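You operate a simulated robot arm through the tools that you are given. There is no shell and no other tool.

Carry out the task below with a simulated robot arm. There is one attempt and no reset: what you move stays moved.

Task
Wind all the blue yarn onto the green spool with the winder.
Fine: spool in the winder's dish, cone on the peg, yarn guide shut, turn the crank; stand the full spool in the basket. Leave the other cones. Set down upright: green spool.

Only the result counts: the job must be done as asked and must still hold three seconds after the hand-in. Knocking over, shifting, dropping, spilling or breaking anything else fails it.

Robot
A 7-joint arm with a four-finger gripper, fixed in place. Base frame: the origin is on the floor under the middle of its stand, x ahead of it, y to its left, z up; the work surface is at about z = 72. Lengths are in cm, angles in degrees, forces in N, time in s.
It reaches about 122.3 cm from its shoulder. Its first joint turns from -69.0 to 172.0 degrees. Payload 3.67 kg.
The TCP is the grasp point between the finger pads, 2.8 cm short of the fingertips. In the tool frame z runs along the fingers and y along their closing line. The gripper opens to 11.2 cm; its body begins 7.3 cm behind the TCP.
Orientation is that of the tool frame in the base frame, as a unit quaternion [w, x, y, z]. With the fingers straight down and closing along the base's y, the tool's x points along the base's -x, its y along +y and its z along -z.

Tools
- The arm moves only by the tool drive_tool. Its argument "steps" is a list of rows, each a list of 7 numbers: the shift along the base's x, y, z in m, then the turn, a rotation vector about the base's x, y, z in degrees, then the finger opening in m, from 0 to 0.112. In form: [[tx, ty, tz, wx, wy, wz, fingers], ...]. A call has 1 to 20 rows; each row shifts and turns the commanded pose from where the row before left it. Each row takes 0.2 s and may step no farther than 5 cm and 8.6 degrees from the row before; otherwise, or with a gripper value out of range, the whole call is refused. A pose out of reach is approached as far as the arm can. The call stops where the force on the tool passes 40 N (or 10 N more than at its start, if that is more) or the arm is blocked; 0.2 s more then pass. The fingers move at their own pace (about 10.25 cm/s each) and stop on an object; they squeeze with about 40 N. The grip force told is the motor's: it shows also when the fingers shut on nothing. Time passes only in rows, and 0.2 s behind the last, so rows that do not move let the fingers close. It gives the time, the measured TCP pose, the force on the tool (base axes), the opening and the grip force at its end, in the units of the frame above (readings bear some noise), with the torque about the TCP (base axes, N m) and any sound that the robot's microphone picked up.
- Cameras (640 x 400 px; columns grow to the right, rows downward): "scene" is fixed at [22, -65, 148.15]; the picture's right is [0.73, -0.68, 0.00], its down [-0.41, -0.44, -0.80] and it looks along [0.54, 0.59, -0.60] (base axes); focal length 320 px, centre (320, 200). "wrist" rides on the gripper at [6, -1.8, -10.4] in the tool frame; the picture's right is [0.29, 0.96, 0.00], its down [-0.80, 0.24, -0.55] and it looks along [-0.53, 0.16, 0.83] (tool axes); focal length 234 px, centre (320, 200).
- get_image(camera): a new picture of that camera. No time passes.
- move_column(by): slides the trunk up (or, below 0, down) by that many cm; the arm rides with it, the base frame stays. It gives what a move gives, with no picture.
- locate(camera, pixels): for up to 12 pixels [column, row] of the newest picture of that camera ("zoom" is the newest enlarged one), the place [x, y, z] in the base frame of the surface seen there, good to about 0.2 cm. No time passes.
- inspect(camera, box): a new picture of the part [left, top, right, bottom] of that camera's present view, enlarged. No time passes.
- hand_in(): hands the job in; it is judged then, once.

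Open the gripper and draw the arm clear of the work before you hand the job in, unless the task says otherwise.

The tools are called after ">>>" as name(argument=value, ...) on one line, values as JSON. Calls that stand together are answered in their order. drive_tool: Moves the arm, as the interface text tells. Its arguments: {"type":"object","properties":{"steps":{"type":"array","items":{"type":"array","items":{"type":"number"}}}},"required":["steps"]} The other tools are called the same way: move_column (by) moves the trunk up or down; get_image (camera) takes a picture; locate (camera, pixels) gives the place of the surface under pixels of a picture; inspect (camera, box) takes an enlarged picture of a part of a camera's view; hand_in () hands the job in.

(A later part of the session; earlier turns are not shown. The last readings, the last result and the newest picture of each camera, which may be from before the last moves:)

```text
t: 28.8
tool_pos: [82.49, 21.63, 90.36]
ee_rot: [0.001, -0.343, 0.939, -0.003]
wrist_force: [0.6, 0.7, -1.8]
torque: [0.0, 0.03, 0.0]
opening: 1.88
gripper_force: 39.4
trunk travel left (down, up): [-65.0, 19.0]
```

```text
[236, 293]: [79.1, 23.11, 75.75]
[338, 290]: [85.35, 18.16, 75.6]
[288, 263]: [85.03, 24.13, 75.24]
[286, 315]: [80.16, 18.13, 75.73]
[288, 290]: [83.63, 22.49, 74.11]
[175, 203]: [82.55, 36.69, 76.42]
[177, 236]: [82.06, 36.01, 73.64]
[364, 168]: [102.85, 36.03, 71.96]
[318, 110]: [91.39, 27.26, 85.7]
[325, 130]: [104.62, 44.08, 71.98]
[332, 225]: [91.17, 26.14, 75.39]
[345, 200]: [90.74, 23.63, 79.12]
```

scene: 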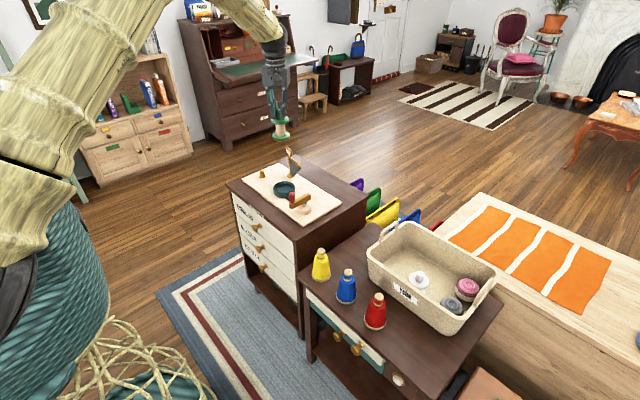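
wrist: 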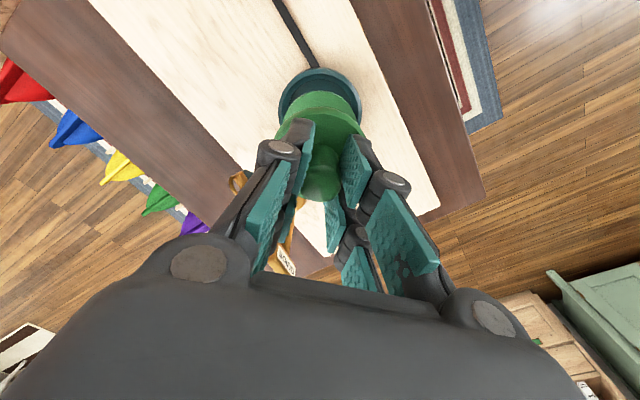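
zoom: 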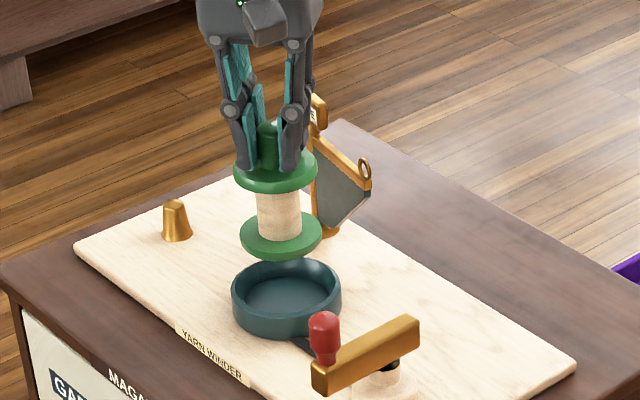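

The lower flange centre fits (82.75,21.45,80.8) versus dish centre (82.6,21.28). I correct by (-0.15,-0.15) and lower ~5.4 cm toward the dish floor.

>>> drive_tool(steps=[[-0.0015, -0.0015, -0.01, 0, 0, 0, 0.01], [0, 0, -0.02, 0, 0, 0, 0.01], [0, 0, -0.015, 0, 0, 0, 0.01], [0, 0, -0.008, 0, 0, 0, 0.01], [0, 0, 0, 0, 0, 0, 0.01]])

>>> inspect(camera="scene", box=[256, 140, 316, 210])

```text
t: 30.0
tool_pos: [82.35, 21.31, 85.05]
ee_rot: [0.001, -0.342, 0.94, -0.002]
wrist_force: [0.2, -0.2, -1.7]
torque: [0.01, 0.0, 0.0]
opening: 1.87
gripper_force: 40.7
trunk travel left (down, up): [-65.0, 19.0]
```

```text
5.71 times, centred on (286, 175) of scene
```

zoom: 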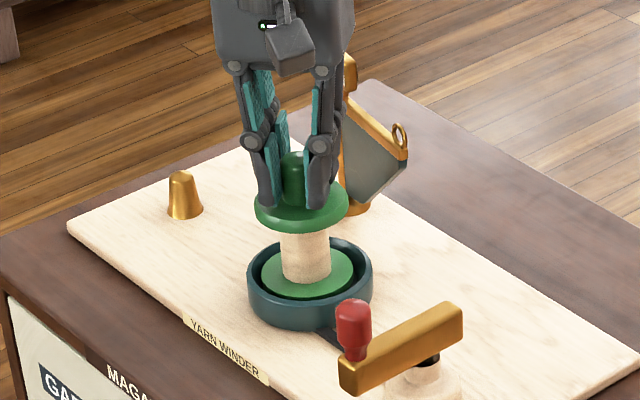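

The lower flange is inside the dish rim. I lower in small steps until contact shows in the force.

>>> drive_tool(steps=[[0, 0, -0.002, 0, 0, 0, 0.01], [0, 0, -0.002, 0, 0, 0, 0.01], [0, 0, 0, 0, 0, 0, 0.01]])

```text
t: 30.8
tool_pos: [82.28, 21.45, 84.81]
ee_rot: [0.002, -0.343, 0.939, -0.003]
wrist_force: [5.0, 3.2, 0.5]
torque: [0.34, -0.42, -0.03]
opening: 1.88
gripper_force: 40.0
trunk travel left (down, up): [-65.0, 19.0]
```

Lateral force (+5,+3.2) means the flange touches the dish wall on the -x/-y side. I shift by (+1.2,+0.8) mm and lower a bit more.

>>> drive_tool(steps=[[0.0012, 0.0008, 0, 0, 0, 0, 0.01], [0, 0, -0.002, 0, 0, 0, 0.01], [0, 0, 0, 0, 0, 0, 0.01]])

>>> inspect(camera="scene", box=[266, 160, 306, 206])

```text
t: 31.6
tool_pos: [82.35, 21.46, 84.64]
ee_rot: [0.001, -0.343, 0.939, -0.002]
wrist_force: [-1.3, -0.2, 2.2]
torque: [0.04, 0.09, 0.01]
opening: 1.87
gripper_force: 39.6
trunk travel left (down, up): [-65.0, 19.0]
```

```text
8.70 times, centred on (286, 183) of scene
```

zoom: 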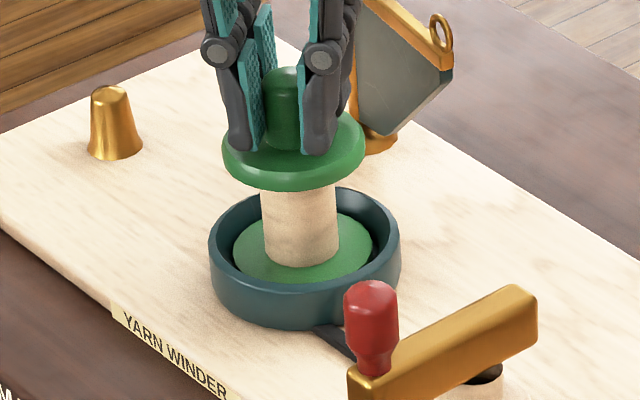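

Lateral force vanished and vertical force rose ~4 N. I check the lower flange's height against the dish floor (expect ≈75.0).

>>> locate(camera="zoom", pixels=[[250, 245], [300, 275], [360, 240], [255, 268], [350, 262], [240, 250], [372, 235], [225, 160], [360, 150], [290, 185]])

```text
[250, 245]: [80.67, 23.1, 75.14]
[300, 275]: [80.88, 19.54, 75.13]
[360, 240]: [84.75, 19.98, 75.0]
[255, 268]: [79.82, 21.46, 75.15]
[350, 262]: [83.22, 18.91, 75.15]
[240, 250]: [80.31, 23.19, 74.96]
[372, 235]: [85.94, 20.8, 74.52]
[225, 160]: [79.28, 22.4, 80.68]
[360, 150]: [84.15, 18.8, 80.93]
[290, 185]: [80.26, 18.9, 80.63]
```

Flange top reads 75.1, essentially seated. I lower 1 mm more and open the fingers to 5 cm, then rise.

>>> drive_tool(steps=[[0, 0, -0.001, 0, 0, 0, 0.01], [0, 0, 0, 0, 0, 0, 0.025], [0, 0, 0, 0, 0, 0, 0.04], [0, 0, 0, 0, 0, 0, 0.05], [0, 0, 0.01, 0, 0, 0, 0.05], [0, 0, 0.03, 0, 0, 0, 0.05], [0, 0, 0.04, 0, 0, 0, 0.05], [0, 0, 0.04, 0, 0, 0, 0.05]])

>>> inspect(camera="scene", box=[256, 150, 316, 210])

```text
t: 33.4
tool_pos: [82.37, 21.53, 96.47]
ee_rot: [0.001, -0.344, 0.939, -0.003]
wrist_force: [-0.4, -0.7, 1.1]
torque: [0.01, -0.04, 0.02]
opening: 4.99
gripper_force: 0.0
trunk travel left (down, up): [-65.0, 19.0]
```

```text
6.67 times, centred on (286, 180) of scene
```

zoom: 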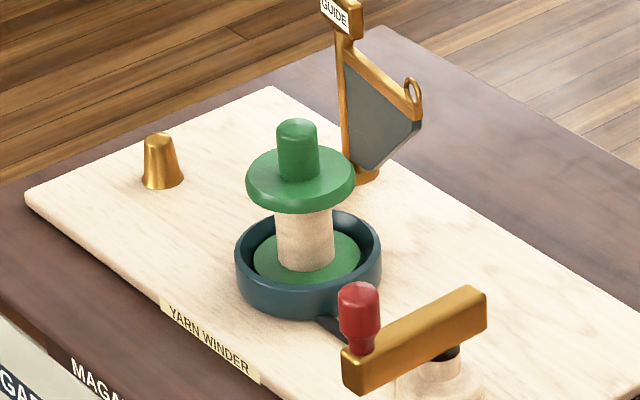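

The spool stands in the dish. I check that it's level and well seated.

>>> locate(camera="zoom", pixels=[[252, 180], [345, 180], [300, 203], [270, 165], [335, 160], [296, 125], [262, 255], [350, 250], [300, 278], [165, 140], [162, 180], [296, 140]])

>>> get_image(camera="wrist")

```text
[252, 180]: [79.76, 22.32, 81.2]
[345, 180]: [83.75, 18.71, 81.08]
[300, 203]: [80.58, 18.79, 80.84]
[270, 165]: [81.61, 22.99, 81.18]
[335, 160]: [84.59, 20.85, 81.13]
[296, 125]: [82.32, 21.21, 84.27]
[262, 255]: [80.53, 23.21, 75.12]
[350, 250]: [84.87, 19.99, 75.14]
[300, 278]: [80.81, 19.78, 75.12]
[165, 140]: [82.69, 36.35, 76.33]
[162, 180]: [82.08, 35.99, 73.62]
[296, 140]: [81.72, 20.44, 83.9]
```

```text
taken
```

wrist: 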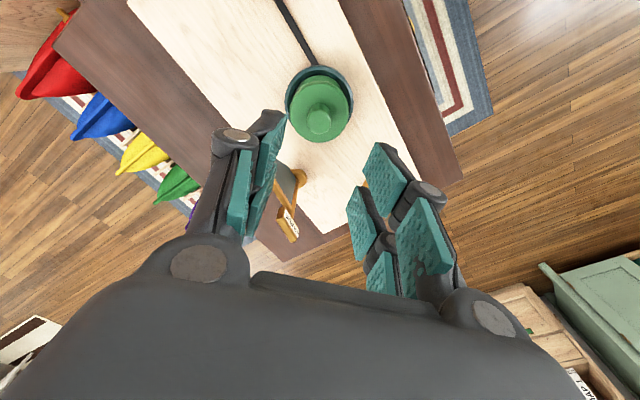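

The spool is level (flange z≈81.1 all round). Now I study the blue cone with a strong scene zoom.

>>> inspect(camera="scene", box=[328, 260, 366, 310])

```text
8.00 times, centred on (347, 285) of scene
```

zoom: 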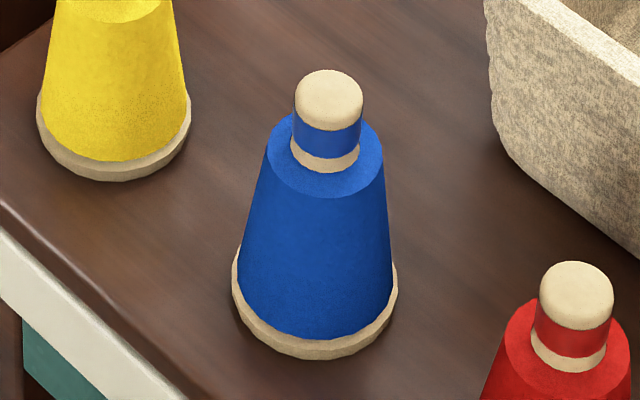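

>>> locate(camera="zoom", pixels=[[329, 92], [328, 75], [328, 112], [297, 98], [362, 98], [326, 140], [326, 168], [326, 192], [268, 160], [382, 160], [315, 345], [236, 285]])

>>> locate(camera="zoom", pixels=[[395, 285], [315, 330], [290, 165], [365, 165], [270, 140], [378, 135], [300, 145], [352, 140], [260, 320], [370, 325], [576, 280], [114, 175]])

```text
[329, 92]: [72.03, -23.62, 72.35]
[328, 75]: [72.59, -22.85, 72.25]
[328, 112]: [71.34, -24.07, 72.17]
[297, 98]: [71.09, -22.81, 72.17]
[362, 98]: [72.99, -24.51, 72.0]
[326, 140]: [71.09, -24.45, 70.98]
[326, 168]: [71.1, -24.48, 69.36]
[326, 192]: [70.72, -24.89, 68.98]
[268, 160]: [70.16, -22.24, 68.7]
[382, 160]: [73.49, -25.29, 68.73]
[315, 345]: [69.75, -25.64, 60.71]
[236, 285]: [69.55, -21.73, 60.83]
```

```text
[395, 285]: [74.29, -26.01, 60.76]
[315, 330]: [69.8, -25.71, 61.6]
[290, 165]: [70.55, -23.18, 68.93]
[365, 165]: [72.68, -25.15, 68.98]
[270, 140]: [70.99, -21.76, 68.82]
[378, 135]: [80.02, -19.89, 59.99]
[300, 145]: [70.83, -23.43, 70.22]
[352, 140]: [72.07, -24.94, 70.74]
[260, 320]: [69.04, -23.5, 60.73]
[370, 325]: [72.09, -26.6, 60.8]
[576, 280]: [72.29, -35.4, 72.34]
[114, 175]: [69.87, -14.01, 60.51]
```

Blue cone axis ≈(72.0,-23.65), neck radius ~1.2 from z=69 to 72.35, base R≈3.05 at z=60. I carry the open hand over to the cone at z≈96, unwinding the yaw by 30° on the way.

>>> drive_tool(steps=[[-0.0088, -0.0374, 0, 0, 0, -2.5, 0.05], [-0.0088, -0.0374, 0, 0, 0, -2.5, 0.05], [-0.0088, -0.0374, 0, 0, 0, -2.5, 0.05], [-0.0088, -0.0374, 0, 0, 0, -2.5, 0.05], [-0.0088, -0.0374, 0, 0, 0, -2.5, 0.05], [-0.0088, -0.0374, 0, 0, 0, -2.5, 0.05], [-0.0088, -0.0374, 0, 0, 0, -2.5, 0.05], [-0.0088, -0.0374, 0, 0, 0, -2.5, 0.05], [-0.0088, -0.0374, 0, 0, 0, -2.5, 0.05], [-0.0088, -0.0374, 0, 0, 0, -2.5, 0.05], [-0.0088, -0.0374, 0, 0, 0, -2.5, 0.05], [-0.0088, -0.0374, 0, 0, 0, -2.5, 0.05], [0, 0, 0, 0, 0, 0, 0.05], [0, 0, 0, 0, 0, 0, 0.05]])

>>> get_image(camera="scene")

>>> get_image(camera="wrist")

```text
t: 36.4
tool_pos: [71.83, -23.56, 96.47]
ee_rot: [-0.001, -0.088, 0.996, -0.003]
wrist_force: [-0.5, -0.7, 0.0]
torque: [0.04, 0.04, -0.01]
opening: 4.97
gripper_force: 0.1
trunk travel left (down, up): [-65.0, 19.0]
```

```text
taken
```

scene: 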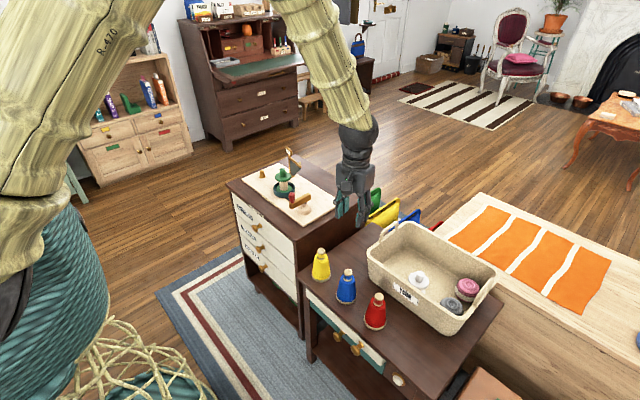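

```text
taken
```

wrist: 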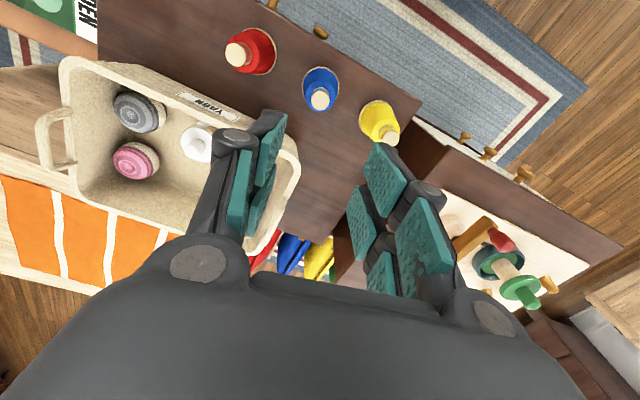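

Tracking is good over the blue cone (wrist pixel (320,95)). I descend to TCP z≈81 and recheck alignment.

>>> drive_tool(steps=[[0, 0, -0.04, 0, 0, 0, 0.05], [0, 0, -0.04, 0, 0, 0, 0.05], [0, 0, -0.04, 0, 0, 0, 0.05], [0, 0, -0.036, 0, 0, 0, 0.05], [0, 0, 0, 0, 0, 0, 0.05]])

>>> inspect(camera="wrist", box=[260, 60, 390, 170])

>>> inspect(camera="scene", box=[310, 220, 400, 320])

```text
t: 37.6
tool_pos: [71.79, -23.44, 80.94]
ee_rot: [0.001, -0.088, 0.996, -0.002]
wrist_force: [-0.1, 0.5, 0.5]
torque: [-0.04, 0.01, -0.01]
opening: 5.0
gripper_force: 0.1
trunk travel left (down, up): [-65.0, 19.0]
```

```text
3.64 times, centred on (325, 115) of wrist
```

zoom: 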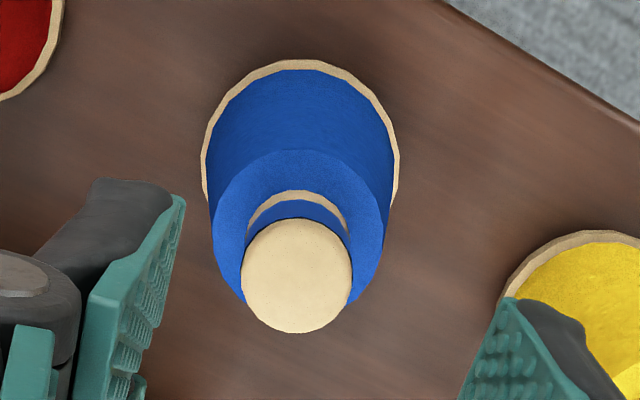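

```text
4.00 times, centred on (355, 270) of scene
```

zoom: 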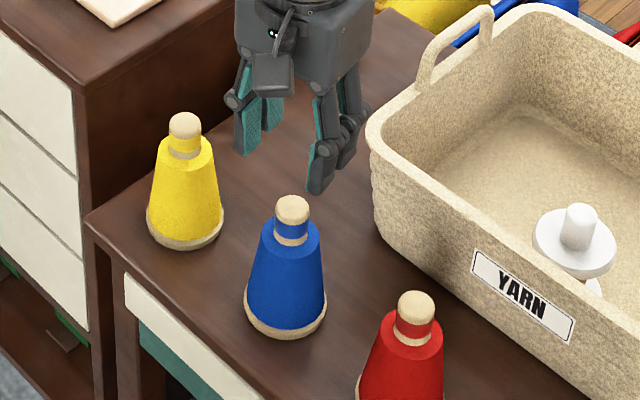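

I re-enlarge the wrist view to locate the cap's centre.

>>> inspect(camera="wrist", box=[260, 60, 390, 170])

>>> locate(camera="zoom", pixels=[[297, 276], [297, 325], [297, 225], [247, 276], [347, 276], [297, 195], [270, 195], [220, 210], [375, 215], [310, 65], [205, 160], [397, 160]])

```text
3.64 times, centred on (325, 115) of wrist
```

zoom: 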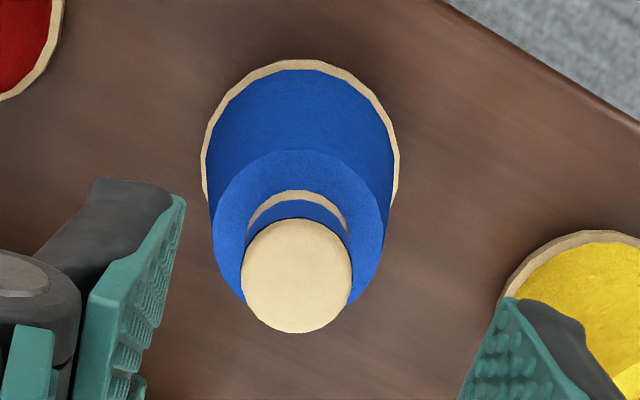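

```text
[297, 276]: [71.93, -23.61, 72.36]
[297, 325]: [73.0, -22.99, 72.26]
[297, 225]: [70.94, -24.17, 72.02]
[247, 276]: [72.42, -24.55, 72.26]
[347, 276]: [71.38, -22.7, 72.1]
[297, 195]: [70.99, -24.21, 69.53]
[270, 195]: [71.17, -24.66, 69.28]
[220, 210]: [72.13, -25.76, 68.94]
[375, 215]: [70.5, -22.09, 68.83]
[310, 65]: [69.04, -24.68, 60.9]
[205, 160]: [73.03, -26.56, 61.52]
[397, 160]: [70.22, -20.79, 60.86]
```

The cap centre (71.97,-23.6,72.3) matches the TCP. I descend 8.9 cm so the tips stay just above the yarn shoulder (z=68.9), and close on the neck.

>>> drive_tool(steps=[[0, 0, -0.04, 0, 0, 0, 0.05], [0, 0, -0.03, 0, 0, 0, 0.05], [0, 0, -0.019, 0, 0, 0, 0.05], [0, 0, 0, 0, 0, 0, 0.04], [0, 0, 0, 0, 0, 0, 0.025], [0, 0, 0, 0, 0, 0, 0.015], [0, 0, 0, 0, 0, 0, 0.015], [0, 0, 0, 0, 0, 0, 0.015]])

>>> inspect(camera="scene", box=[310, 220, 400, 320])

```text
t: 39.4
tool_pos: [71.95, -23.47, 72.0]
ee_rot: [0.001, -0.089, 0.996, -0.002]
wrist_force: [2.9, -0.5, 6.1]
torque: [0.09, -0.4, -0.1]
opening: 2.45
gripper_force: 39.9
trunk travel left (down, up): [-65.0, 19.0]
```

```text
4.00 times, centred on (355, 270) of scene
```

zoom: 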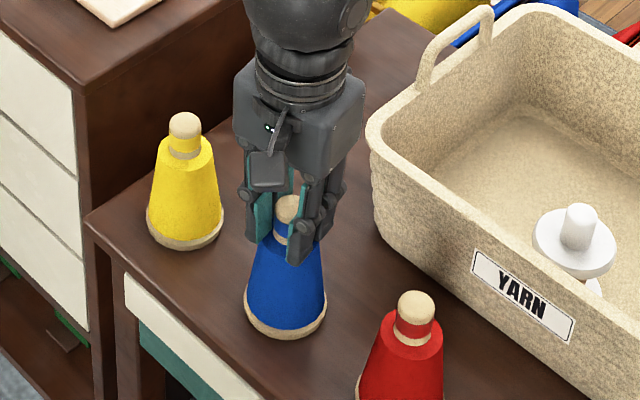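

Gripped the neck (opening 2.45, 40 N). I lift slowly and check the cone hangs upright.

>>> drive_tool(steps=[[0, 0, 0.005, 0, 0, 0, 0.015], [0, 0, 0.015, 0, 0, 0, 0.015], [0, 0, 0.03, 0, 0, 0, 0.015], [0, 0, 0.04, 0, 0, 0, 0.015], [0, 0, 0.04, 0, 0, 0, 0.015], [0, 0, 0, 0, 0, 0, 0.015]])

>>> inspect(camera="scene", box=[310, 170, 410, 310])

>>> get_image(camera="wrist")

```text
t: 40.8
tool_pos: [71.79, -23.49, 84.74]
ee_rot: [-0.001, -0.088, 0.996, -0.003]
wrist_force: [0.9, -0.3, -0.4]
torque: [-0.02, -0.02, 0.01]
opening: 2.14
gripper_force: 40.2
trunk travel left (down, up): [-65.0, 19.0]
```

```text
2.86 times, centred on (360, 240) of scene
```

zoom: 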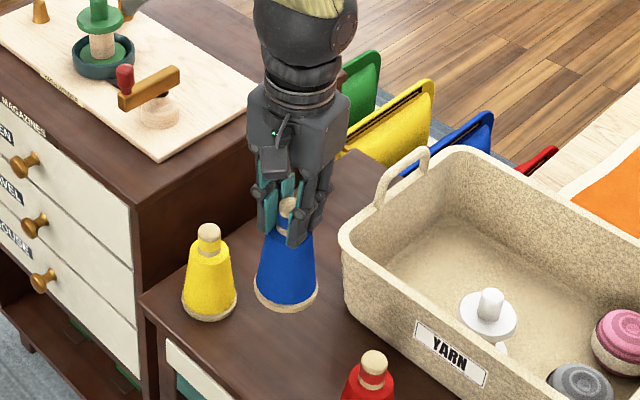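

```text
taken
```

wrist: 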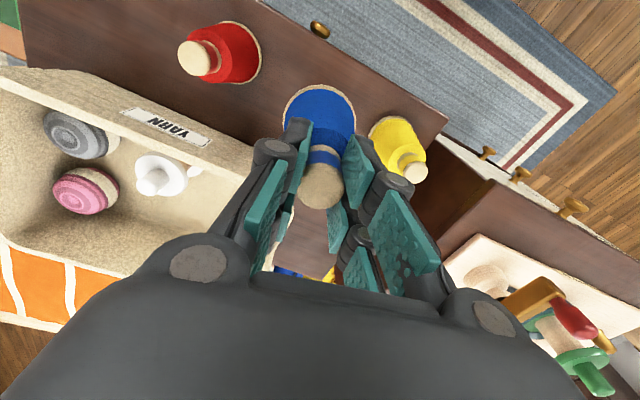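

The cone hangs upright. Before carrying it over, I measure the peg precisely with a strong zoom (and the guide for later).

>>> inspect(camera="scene", box=[252, 164, 276, 182])

>>> locate(camera="zoom", pixels=[[320, 200], [320, 150], [260, 200], [380, 200], [320, 300], [250, 300], [400, 300], [320, 250], [280, 180], [360, 180], [280, 320], [370, 320]])

```text
16.00 times, centred on (264, 173) of scene
```

zoom: 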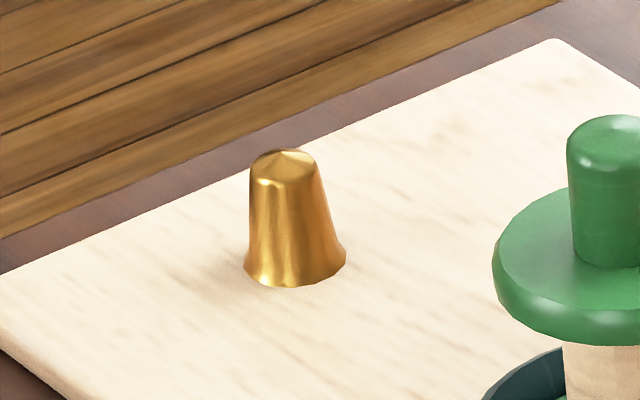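

```text
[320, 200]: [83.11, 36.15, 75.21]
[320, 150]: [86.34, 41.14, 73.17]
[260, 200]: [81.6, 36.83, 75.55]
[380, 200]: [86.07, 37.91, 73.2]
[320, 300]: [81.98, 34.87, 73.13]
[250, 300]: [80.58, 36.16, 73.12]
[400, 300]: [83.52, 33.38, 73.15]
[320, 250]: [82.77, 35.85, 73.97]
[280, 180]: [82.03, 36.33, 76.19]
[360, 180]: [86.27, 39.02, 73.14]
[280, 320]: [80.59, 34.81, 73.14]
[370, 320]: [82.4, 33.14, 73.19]
```

The peg fills (244–346,150–287) in this zoom. I locate its top rim and base edge points.

>>> locate(camera="zoom", pixels=[[285, 166], [255, 166], [314, 164], [285, 153], [285, 182], [247, 268], [342, 262], [293, 284], [265, 282], [325, 278], [270, 160], [300, 175]])

```text
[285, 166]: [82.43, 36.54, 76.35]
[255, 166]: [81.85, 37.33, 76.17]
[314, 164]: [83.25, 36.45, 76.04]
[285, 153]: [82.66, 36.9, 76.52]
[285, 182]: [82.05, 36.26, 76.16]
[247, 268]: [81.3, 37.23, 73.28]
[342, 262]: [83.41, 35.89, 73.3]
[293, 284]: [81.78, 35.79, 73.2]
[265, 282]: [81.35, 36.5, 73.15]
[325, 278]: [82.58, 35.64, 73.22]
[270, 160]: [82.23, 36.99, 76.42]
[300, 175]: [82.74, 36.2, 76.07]
```

Peg centre ≈(82.42,36.72), top z≈76.4 (R≈0.8), base R≈1.2. Now I check the held cone's position relative to the TCP with a zoom.

>>> inspect(camera="scene", box=[390, 230, 430, 280])

>>> inspect(camera="scene", box=[388, 232, 432, 282])

```text
8.00 times, centred on (410, 255) of scene
```

zoom: 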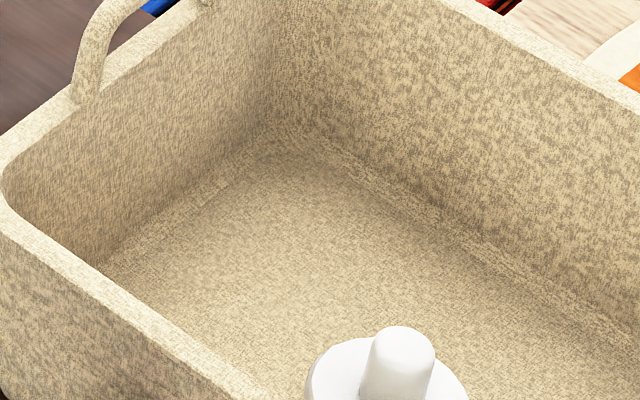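

```text
8.00 times, centred on (410, 257) of scene
```

zoom: 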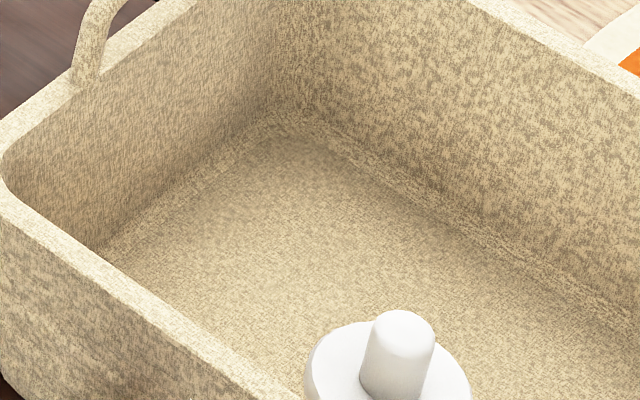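

I framed the wrong spot; the cone is at scene pixel ≈(348,262). I enlarge there.

>>> inspect(camera="scene", box=[323, 232, 373, 282])

>>> locate(camera="zoom", pixels=[[320, 350], [250, 320], [390, 320], [270, 340], [370, 340], [320, 330], [290, 230], [330, 240], [355, 235], [320, 100]])

```text
8.00 times, centred on (348, 257) of scene
```

zoom: 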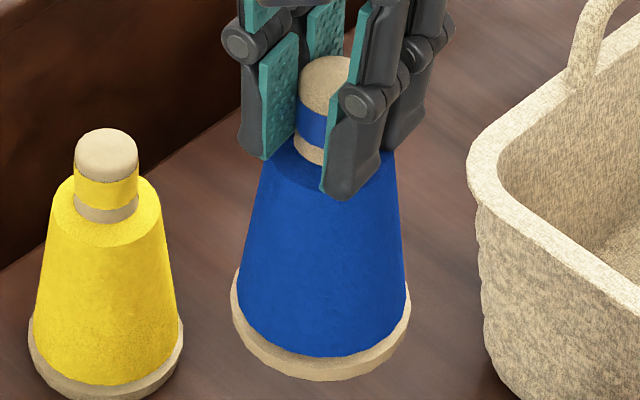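

```text
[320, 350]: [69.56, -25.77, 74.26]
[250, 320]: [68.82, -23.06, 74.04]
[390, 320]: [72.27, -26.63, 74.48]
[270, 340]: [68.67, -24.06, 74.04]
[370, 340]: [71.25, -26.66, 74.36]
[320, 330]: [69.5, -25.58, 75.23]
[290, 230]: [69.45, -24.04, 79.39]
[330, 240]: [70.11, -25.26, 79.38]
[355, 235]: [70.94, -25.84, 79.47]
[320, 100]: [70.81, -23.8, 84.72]
```

I locate the cap top and ring outline to get the cone's offset and tilt relative to the hand.

>>> locate(camera="zoom", pixels=[[322, 72], [310, 80], [320, 378], [240, 325], [404, 325], [262, 350], [380, 350], [234, 295], [408, 300], [320, 365], [250, 345], [400, 345]])

>>> locate(camera="wrist", pixels=[[322, 185], [322, 150], [322, 88], [288, 110], [352, 105], [320, 100], [300, 93], [340, 92], [312, 205], [330, 205]])

```text
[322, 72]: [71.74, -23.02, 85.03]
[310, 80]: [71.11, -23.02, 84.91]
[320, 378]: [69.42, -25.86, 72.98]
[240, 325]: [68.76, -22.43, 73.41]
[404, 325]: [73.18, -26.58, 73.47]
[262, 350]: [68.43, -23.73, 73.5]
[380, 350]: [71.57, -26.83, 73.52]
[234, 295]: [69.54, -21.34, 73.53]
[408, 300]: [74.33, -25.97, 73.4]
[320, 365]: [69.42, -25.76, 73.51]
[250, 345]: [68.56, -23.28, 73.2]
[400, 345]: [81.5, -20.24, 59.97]
```

```text
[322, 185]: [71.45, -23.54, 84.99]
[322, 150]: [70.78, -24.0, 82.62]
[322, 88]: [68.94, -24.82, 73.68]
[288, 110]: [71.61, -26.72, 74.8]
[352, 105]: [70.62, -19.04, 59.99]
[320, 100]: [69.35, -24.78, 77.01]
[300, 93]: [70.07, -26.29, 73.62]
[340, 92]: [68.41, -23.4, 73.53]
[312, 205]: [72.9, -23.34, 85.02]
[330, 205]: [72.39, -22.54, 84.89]
```

Cap top is at z≈85.0 and base ring ≈73.5, so the cone's bottom is 12.45 cm below the TCP, nearly upright. I raise it and carry it to above the peg, winding yaw toward 45°.

>>> drive_tool(steps=[[0, 0, 0.04, 0, 0, 0, 0.015], [0, 0, 0.04, 0, 0, 0, 0.015], [0, 0, 0.04, 0, 0, 0, 0.015], [0, 0, 0.04, 0, 0, 0, 0.015], [0, 0, 0.04, 0, 0, 0, 0.015]])

>>> drive_tool(steps=[[0.0069, 0.0403, 0, 0, 0, 2.3, 0.015], [0.0069, 0.0403, 0, 0, 0, 2.3, 0.015], [0.0069, 0.0403, 0, 0, 0, 2.3, 0.015], [0.0069, 0.0403, 0, 0, 0, 2.3, 0.015], [0.0069, 0.0403, 0, 0, 0, 2.3, 0.015], [0.0069, 0.0403, 0, 0, 0, 2.3, 0.015], [0.0069, 0.0403, 0, 0, 0, 2.3, 0.015], [0.0069, 0.0403, 0, 0, 0, 2.3, 0.015], [0.0069, 0.0403, 0, 0, 0, 2.3, 0.015], [0.0069, 0.0403, 0, 0, 0, 2.3, 0.015], [0, 0, 0, 0, 0, 0, 0.015]])

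>>> get_image(camera="scene")

```text
t: 42.0
tool_pos: [71.67, -23.61, 105.0]
ee_rot: [0.0, -0.089, 0.996, -0.003]
wrist_force: [-0.4, -0.5, -0.9]
torque: [0.04, -0.04, -0.01]
opening: 2.13
gripper_force: 39.9
trunk travel left (down, up): [-65.0, 19.0]
```

```text
t: 44.4
tool_pos: [78.85, 16.35, 105.35]
ee_rot: [0.003, -0.28, 0.96, 0.003]
wrist_force: [-0.2, -0.2, -1.4]
torque: [0.02, 0.01, -0.02]
opening: 2.13
gripper_force: 40.0
trunk travel left (down, up): [-65.0, 19.0]
```

```text
taken
```

scene: 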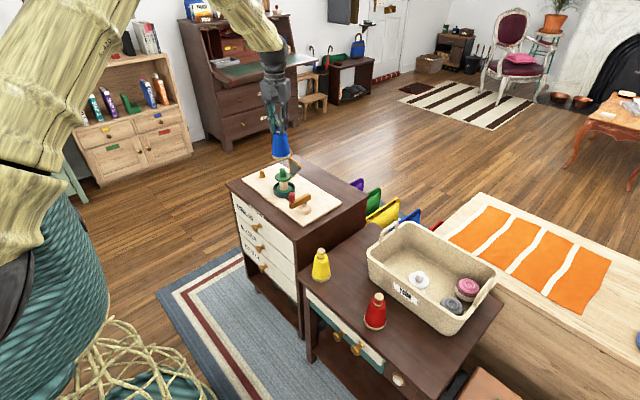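

There's a tiny deviation starting (yaw 33° at y=16). I first add yaw to ~48° and then continue toward the peg.

>>> drive_tool(steps=[[0, 0, 0, 0, 0, 5, 0.015], [0, 0, 0, 0, 0, 5, 0.015], [0, 0, 0, 0, 0, 5, 0.015], [0, 0, 0, 0, 0, 0, 0.015]])

>>> drive_tool(steps=[[0.0069, 0.0403, 0, 0, 0, 1, 0.015], [0.0069, 0.0403, 0, 0, 0, 1, 0.015], [0.0069, 0.0403, 0, 0, 0, 1, 0.015], [0.007, 0.0401, 0, 0, 0, 1, 0.015], [0.0069, 0.0401, 0, 0, 0, 1, 0.015], [0, 0, 0, 0, 0, 0, 0.015], [0, 0, 0, 0, 0, 0, 0.015]])

>>> get_image(camera="scene")

```text
t: 45.4
tool_pos: [78.65, 16.93, 104.92]
ee_rot: [0.001, -0.408, 0.913, -0.002]
wrist_force: [-0.2, -0.4, -0.9]
torque: [-0.01, -0.02, 0.0]
opening: 2.13
gripper_force: 39.7
trunk travel left (down, up): [-65.0, 19.0]
```

```text
t: 47.0
tool_pos: [82.21, 37.1, 104.85]
ee_rot: [0.0, -0.447, 0.894, -0.002]
wrist_force: [0.2, -0.2, -1.8]
torque: [0.01, 0.02, -0.02]
opening: 2.14
gripper_force: 40.0
trunk travel left (down, up): [-65.0, 19.0]
```

```text
taken
```

scene: 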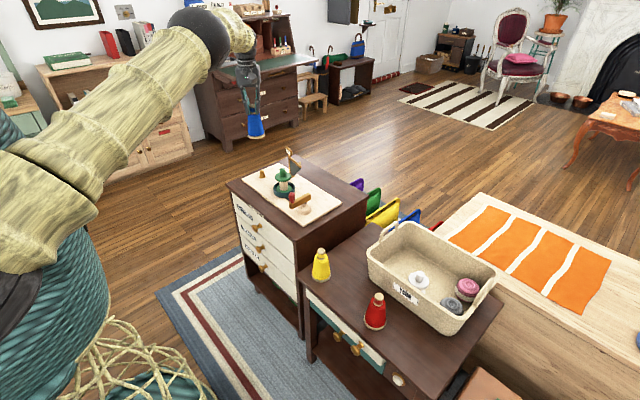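

Tracking is good over the peg at yaw 53°. I descend to TCP≈91.5 (cone bottom ≈79, above the peg top 76.4) and check alignment.

>>> drive_tool(steps=[[0, 0, -0.03, 0, 0, 0, 0.015], [0, 0, -0.03, 0, 0, 0, 0.015], [0, 0, -0.03, 0, 0, 0, 0.015], [0, 0, -0.03, 0, 0, 0, 0.015], [0, 0, -0.016, 0, 0, 0, 0.015], [0, 0, 0, 0, 0, 0, 0.015], [0, 0, 0, 0, 0, 0, 0.015]])

>>> inspect(camera="scene", box=[236, 128, 296, 190])

```text
t: 48.6
tool_pos: [82.23, 37.05, 91.2]
ee_rot: [0.001, -0.447, 0.894, -0.002]
wrist_force: [-0.3, 0.5, -1.1]
torque: [0.02, 0.0, 0.04]
opening: 2.13
gripper_force: 40.1
trunk travel left (down, up): [-65.0, 19.0]
```

```text
6.45 times, centred on (266, 159) of scene
```

zoom: 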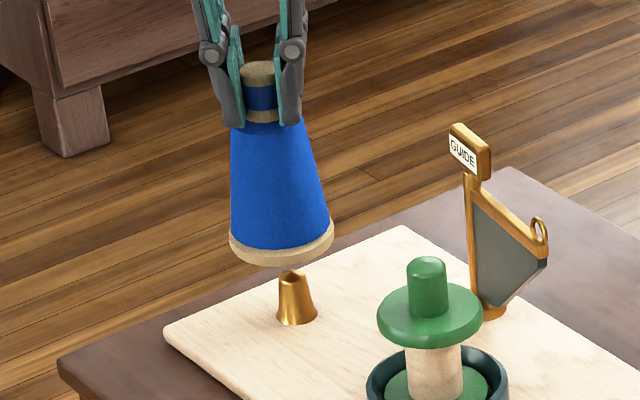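

The cone hangs just above the peg. I locate ring points on the cone base and compare with the peg centre.

>>> locate(camera="zoom", pixels=[[232, 243], [330, 232], [283, 262], [250, 258], [312, 255], [236, 250], [325, 246], [290, 255], [265, 70], [258, 66], [289, 275], [295, 318]])

>>> get_image(camera="wrist")

```text
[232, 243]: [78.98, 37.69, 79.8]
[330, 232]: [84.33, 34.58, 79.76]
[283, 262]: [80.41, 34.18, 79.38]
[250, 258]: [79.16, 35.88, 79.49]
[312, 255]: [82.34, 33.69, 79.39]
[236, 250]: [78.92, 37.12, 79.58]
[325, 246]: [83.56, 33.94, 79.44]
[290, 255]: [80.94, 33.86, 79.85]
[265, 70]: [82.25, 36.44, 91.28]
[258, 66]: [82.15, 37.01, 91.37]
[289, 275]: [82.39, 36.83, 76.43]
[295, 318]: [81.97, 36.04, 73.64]
```

```text
taken
```

wrist: 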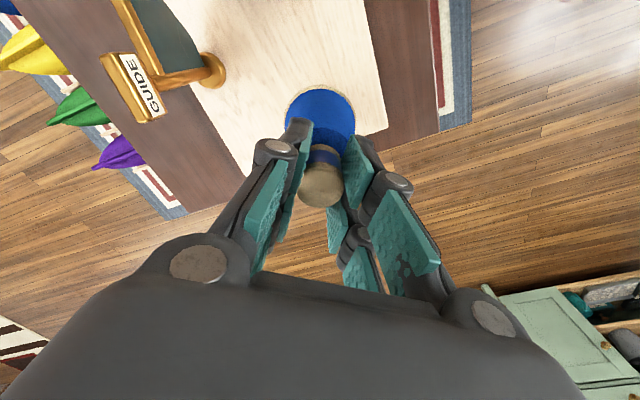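

The cone base centre fits (82.02,36.71) versus the peg at ≈(82.42,36.70): I shift +0.38 cm in x, lower until just above the peg, and re-measure.

>>> drive_tool(steps=[[0.0038, 0, 0, 0, 0, 0, 0.015], [0, 0, -0.01, 0, 0, 0, 0.015], [0, 0, -0.008, 0, 0, 0, 0.015], [0, 0, 0, 0, 0, 0, 0.015]])

>>> inspect(camera="scene", box=[244, 150, 284, 190])

```text
t: 49.6
tool_pos: [82.45, 36.92, 89.46]
ee_rot: [0.001, -0.447, 0.895, -0.003]
wrist_force: [0.1, -1.4, -1.2]
torque: [0.02, 0.0, 0.02]
opening: 2.1
gripper_force: 39.7
trunk travel left (down, up): [-65.0, 19.0]
```

```text
10.00 times, centred on (264, 170) of scene
```

zoom: 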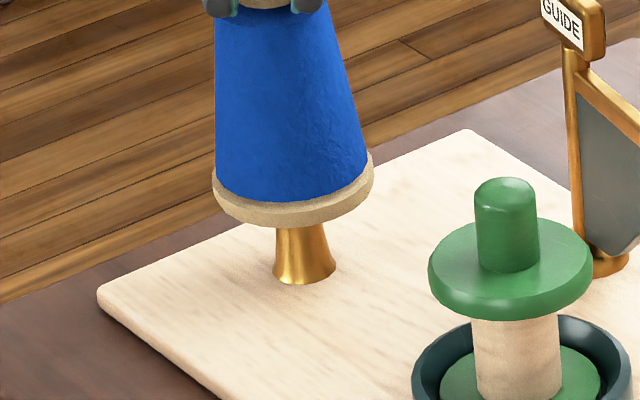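

>>> locate(camera="zoom", pixels=[[216, 188], [370, 172], [298, 218], [240, 212], [345, 205], [218, 175], [371, 160], [260, 222], [325, 220], [276, 276], [333, 272], [303, 282]])

```text
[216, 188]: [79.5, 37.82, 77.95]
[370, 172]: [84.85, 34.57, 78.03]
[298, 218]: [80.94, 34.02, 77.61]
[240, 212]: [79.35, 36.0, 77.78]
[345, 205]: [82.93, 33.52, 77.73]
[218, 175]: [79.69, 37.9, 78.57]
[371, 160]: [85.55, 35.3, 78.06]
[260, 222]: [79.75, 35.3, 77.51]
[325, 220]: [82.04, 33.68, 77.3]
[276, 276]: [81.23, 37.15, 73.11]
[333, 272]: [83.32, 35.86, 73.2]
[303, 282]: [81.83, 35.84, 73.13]
```

Ring centre now ≈(82.4,36.65), aligned with the peg within ~1 mm; bottom ≈77.2. I lower in small steps, watching the force.

>>> drive_tool(steps=[[0, 0, -0.004, 0, 0, 0, 0.015], [0, 0, -0.004, 0, 0, 0, 0.015], [0, 0, -0.004, 0, 0, 0, 0.015], [0, 0, -0.004, 0, 0, 0, 0.015], [0, 0, 0, 0, 0, 0, 0.015]])

```text
t: 50.8
tool_pos: [82.6, 37.07, 87.92]
ee_rot: [0.002, -0.447, 0.895, -0.002]
wrist_force: [1.1, 0.8, -0.9]
torque: [-0.01, 0.0, -0.01]
opening: 2.12
gripper_force: 40.4
trunk travel left (down, up): [-65.0, 19.0]
```

No resistance with the bottom already ~0.8 cm below the peg top, so the peg is entering. I continue down.

>>> drive_tool(steps=[[0, 0, -0.005, 0, 0, 0, 0.015], [0, 0, -0.005, 0, 0, 0, 0.015], [0, 0, -0.004, 0, 0, 0, 0.015], [0, 0, -0.003, 0, 0, 0, 0.015], [0, 0, 0, 0, 0, 0, 0.015]])

>>> inspect(camera="scene", box=[244, 150, 284, 190])

```text
t: 52.0
tool_pos: [82.6, 36.88, 86.12]
ee_rot: [0.0, -0.447, 0.895, -0.003]
wrist_force: [-0.2, -0.1, -0.7]
torque: [0.05, 0.0, -0.02]
opening: 2.15
gripper_force: 39.9
trunk travel left (down, up): [-65.0, 19.0]
```

```text
10.00 times, centred on (264, 170) of scene
```

zoom: 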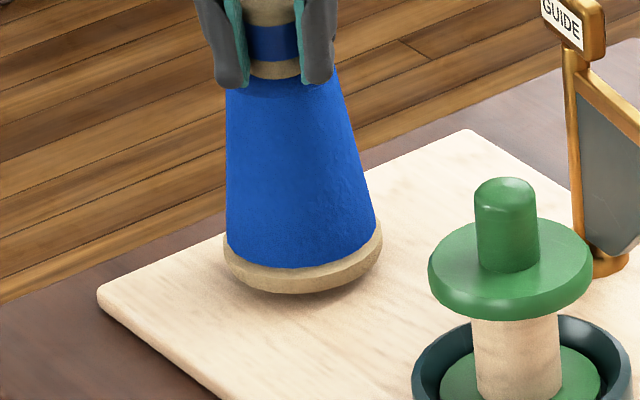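

The cone is over the peg, ~0.6 cm above the board. I lower in 2 mm steps to contact.

>>> drive_tool(steps=[[0, 0, -0.002, 0, 0, 0, 0.015], [0, 0, -0.002, 0, 0, 0, 0.015], [0, 0, 0, 0, 0, 0, 0.015]])

```text
t: 52.8
tool_pos: [82.63, 36.9, 85.79]
ee_rot: [0.002, -0.447, 0.894, -0.002]
wrist_force: [0.5, -0.6, -0.7]
torque: [0.07, -0.01, 0.02]
opening: 2.12
gripper_force: 39.9
trunk travel left (down, up): [-65.0, 19.0]
```

No contact yet (force unchanged). I go down a little more.

>>> drive_tool(steps=[[0, 0, -0.002, 0, 0, 0, 0.015], [0, 0, -0.0015, 0, 0, 0, 0.015], [0, 0, 0, 0, 0, 0, 0.015]])

>>> inspect(camera="scene", box=[244, 150, 284, 190])

```text
t: 53.6
tool_pos: [82.56, 36.92, 85.48]
ee_rot: [0.001, -0.447, 0.895, -0.002]
wrist_force: [0.7, 0.3, -0.9]
torque: [0.03, 0.0, 0.02]
opening: 2.11
gripper_force: 39.8
trunk travel left (down, up): [-65.0, 19.0]
```

```text
10.00 times, centred on (264, 170) of scene
```

zoom: 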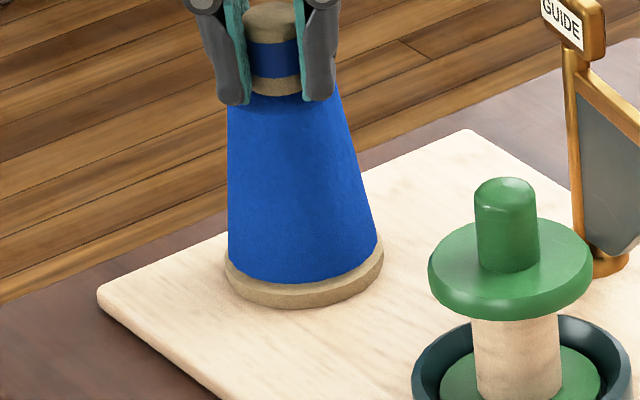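

>>> locate(camera="zoom", pixels=[[305, 290], [240, 278], [370, 262], [305, 306], [305, 315], [232, 285], [378, 262], [270, 18], [275, 300], [340, 297]])

```text
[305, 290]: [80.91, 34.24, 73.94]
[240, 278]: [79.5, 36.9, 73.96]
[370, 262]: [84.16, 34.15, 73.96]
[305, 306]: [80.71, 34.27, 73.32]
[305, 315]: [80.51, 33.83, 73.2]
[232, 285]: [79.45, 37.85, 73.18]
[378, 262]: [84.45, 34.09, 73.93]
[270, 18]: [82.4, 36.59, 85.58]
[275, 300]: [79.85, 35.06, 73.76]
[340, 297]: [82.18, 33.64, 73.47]
```

Ring top is at 73.95, so the cone base sits at ≈73.15 – on the board. I nudge 1 mm down, open the fingers and rise.

>>> drive_tool(steps=[[0, 0, -0.001, 0, 0, 0, 0.015], [0, 0, 0, 0, 0, 0, 0.025], [0, 0, 0, 0, 0, 0, 0.04], [0, 0, 0, 0, 0, 0, 0.05], [0, 0, 0.01, 0, 0, 0, 0.05], [0, 0, 0.03, 0, 0, 0, 0.05], [0, 0, 0.03, 0, 0, 0, 0.05], [0, 0, 0.03, 0, 0, 0, 0.05]])

>>> inspect(camera="scene", box=[244, 140, 324, 220])

>>> get_image(camera="wrist")

```text
t: 55.4
tool_pos: [82.55, 37.01, 95.3]
ee_rot: [0.001, -0.447, 0.895, -0.002]
wrist_force: [-0.2, 0.2, 0.0]
torque: [0.0, 0.0, -0.02]
opening: 5.03
gripper_force: 0.0
trunk travel left (down, up): [-65.0, 19.0]
```

```text
5.00 times, centred on (284, 180) of scene
```

zoom: 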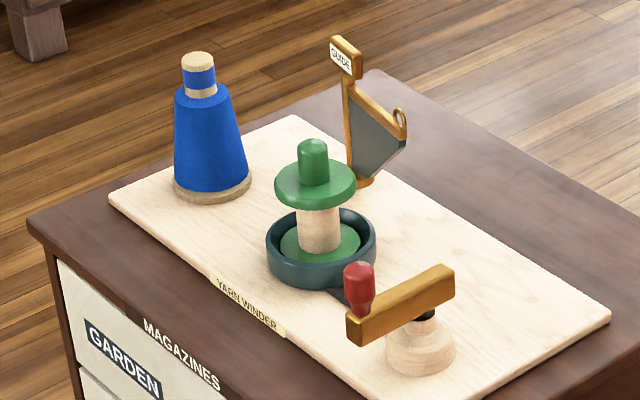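

```text
taken
```

wrist: 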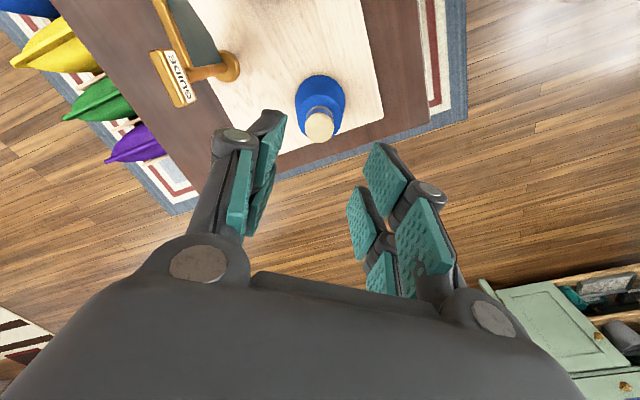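

The cone stands on the peg and the spool in the dish. Now I look closely at the guide to see how it is hinged.

>>> inspect(camera="scene", box=[278, 142, 314, 186])

>>> locate(camera="zoom", pixels=[[230, 45], [255, 30], [295, 60], [255, 75], [285, 85], [270, 130], [275, 200], [330, 140], [400, 190], [405, 150], [340, 280], [290, 290]])

>>> inspect(camera="wrist", box=[130, 0, 290, 120])

```text
9.09 times, centred on (296, 164) of scene
```

zoom: 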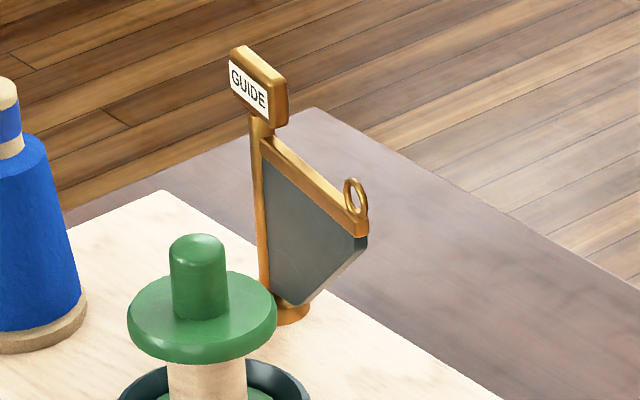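

```text
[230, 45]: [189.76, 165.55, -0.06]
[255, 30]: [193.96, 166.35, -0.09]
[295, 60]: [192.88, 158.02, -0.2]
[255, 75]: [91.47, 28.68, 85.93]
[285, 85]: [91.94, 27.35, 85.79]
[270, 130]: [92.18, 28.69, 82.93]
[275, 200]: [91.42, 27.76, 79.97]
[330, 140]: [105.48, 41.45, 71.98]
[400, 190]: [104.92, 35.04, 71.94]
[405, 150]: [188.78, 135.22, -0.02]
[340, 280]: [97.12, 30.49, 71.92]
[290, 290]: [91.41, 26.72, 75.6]
```

```text
3.33 times, centred on (210, 60) of wrist
```

zoom: 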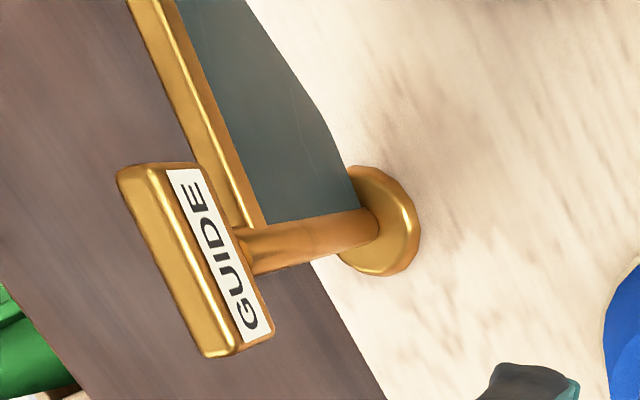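

The guide is a vertical post at (91.5,28.7) with a tag handle, carrying an arm/plate that points to -y with a ring at its end; shut should mean swinging the ring to -x, onto the line between cone and spool. I measure the plate and bar extents.

>>> inspect(camera="scene", box=[278, 142, 314, 186])

>>> locate(camera="zoom", pixels=[[265, 150], [300, 175], [330, 205], [358, 228], [355, 182], [362, 245], [320, 250], [300, 300], [275, 260], [285, 185], [310, 160], [340, 190]])

>>> locate(camera="zoom", pixels=[[235, 50], [262, 72], [280, 95], [270, 118], [232, 80], [268, 60], [258, 125], [262, 135], [285, 310], [300, 318], [350, 200], [363, 205]])

```text
9.09 times, centred on (296, 164) of scene
```

zoom: 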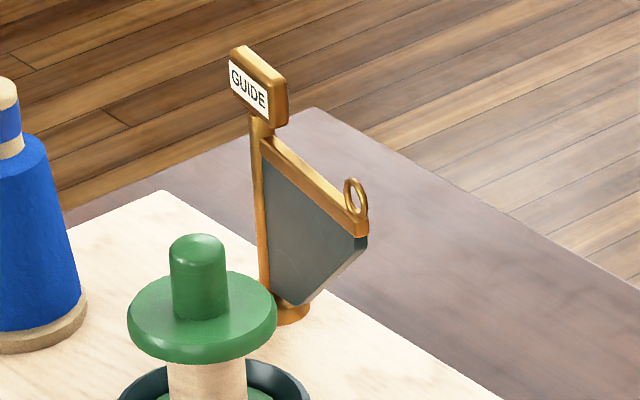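

```text
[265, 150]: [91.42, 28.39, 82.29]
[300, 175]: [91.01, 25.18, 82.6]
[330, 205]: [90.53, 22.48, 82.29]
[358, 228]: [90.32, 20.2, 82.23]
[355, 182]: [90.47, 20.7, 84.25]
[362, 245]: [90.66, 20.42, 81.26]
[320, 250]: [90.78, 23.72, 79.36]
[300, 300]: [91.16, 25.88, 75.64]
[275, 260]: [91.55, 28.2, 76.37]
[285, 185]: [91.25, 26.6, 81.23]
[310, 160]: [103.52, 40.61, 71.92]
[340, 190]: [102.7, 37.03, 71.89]
```

```text
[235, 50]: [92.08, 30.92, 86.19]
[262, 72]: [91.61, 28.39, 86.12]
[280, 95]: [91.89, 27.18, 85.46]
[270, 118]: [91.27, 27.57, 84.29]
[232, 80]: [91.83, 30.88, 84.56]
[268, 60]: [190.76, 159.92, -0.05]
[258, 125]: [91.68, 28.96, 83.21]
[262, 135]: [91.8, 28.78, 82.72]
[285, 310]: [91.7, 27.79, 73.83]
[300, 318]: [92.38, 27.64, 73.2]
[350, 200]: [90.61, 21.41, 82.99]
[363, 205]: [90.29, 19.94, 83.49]
```

The arm bar runs from the post (≈(91.8,28.9)) to (90.3,20.0) at z≈81.9–82.7. I'll push it with closed fingers from its +x side; first I move over and close the fingers at a safe height.

>>> drive_tool(steps=[[0.02, -0.02, 0.005, 0, 0, -1.6, 0.03], [0.027, -0.027, 0.005, 0, 0, -1.6, 0.01], [0.027, -0.027, 0, 0, 0, -1.6, 0], [0.027, -0.027, 0, 0, 0, -1.6, 0], [0.027, -0.027, 0, 0, 0, -1.6, 0], [0.006, -0.005, 0, 0, 0, 0, 0], [0, 0, 0, 0, 0, 0, 0], [0, 0, 0, 0, 0, 0, 0]])

>>> inspect(camera="scene", box=[240, 90, 350, 220])

>>> get_image(camera="wrist")

```text
t: 57.2
tool_pos: [95.94, 23.6, 96.27]
ee_rot: [0.002, -0.383, 0.924, -0.003]
wrist_force: [-0.4, 1.6, -0.6]
torque: [0.02, 0.01, -0.01]
opening: 0.0
gripper_force: 36.4
trunk travel left (down, up): [-65.0, 19.0]
```

```text
3.08 times, centred on (295, 155) of scene
```

zoom: 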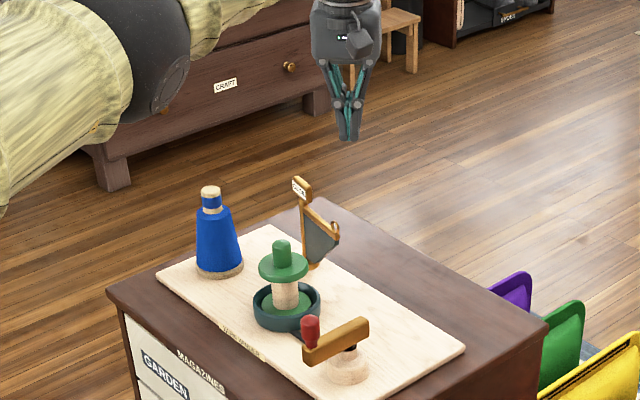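

```text
taken
```

wrist: 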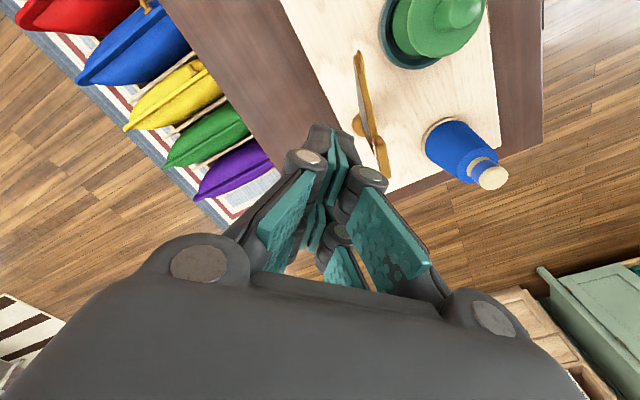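

The forearm comes in from the left at low height; I check the whole arm's clearance to the cone and shelf items before descending.

>>> get_image(camera="scene")

>>> locate(camera="scene", pixels=[[244, 105], [235, 125], [205, 140], [190, 160], [170, 130], [150, 190], [100, 210], [225, 100], [250, 92], [130, 160], [210, 100], [60, 180]])

```text
taken
```

scene: 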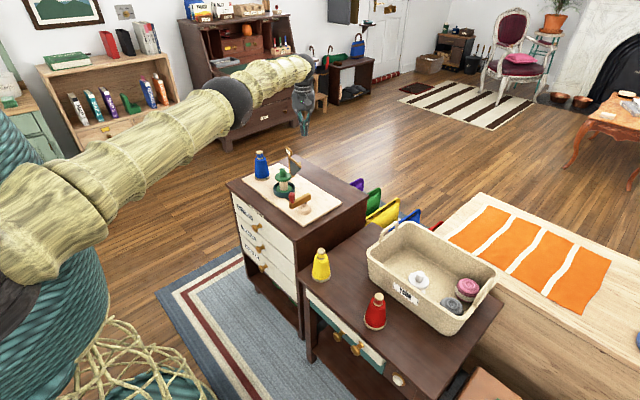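

```text
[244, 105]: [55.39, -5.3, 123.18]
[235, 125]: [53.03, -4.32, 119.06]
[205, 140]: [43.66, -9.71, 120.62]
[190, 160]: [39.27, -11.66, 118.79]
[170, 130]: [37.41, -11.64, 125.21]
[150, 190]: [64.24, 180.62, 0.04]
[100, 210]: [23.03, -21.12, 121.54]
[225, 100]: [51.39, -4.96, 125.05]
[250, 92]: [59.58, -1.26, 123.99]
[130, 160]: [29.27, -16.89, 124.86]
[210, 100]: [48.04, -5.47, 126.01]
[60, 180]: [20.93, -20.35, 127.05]
```

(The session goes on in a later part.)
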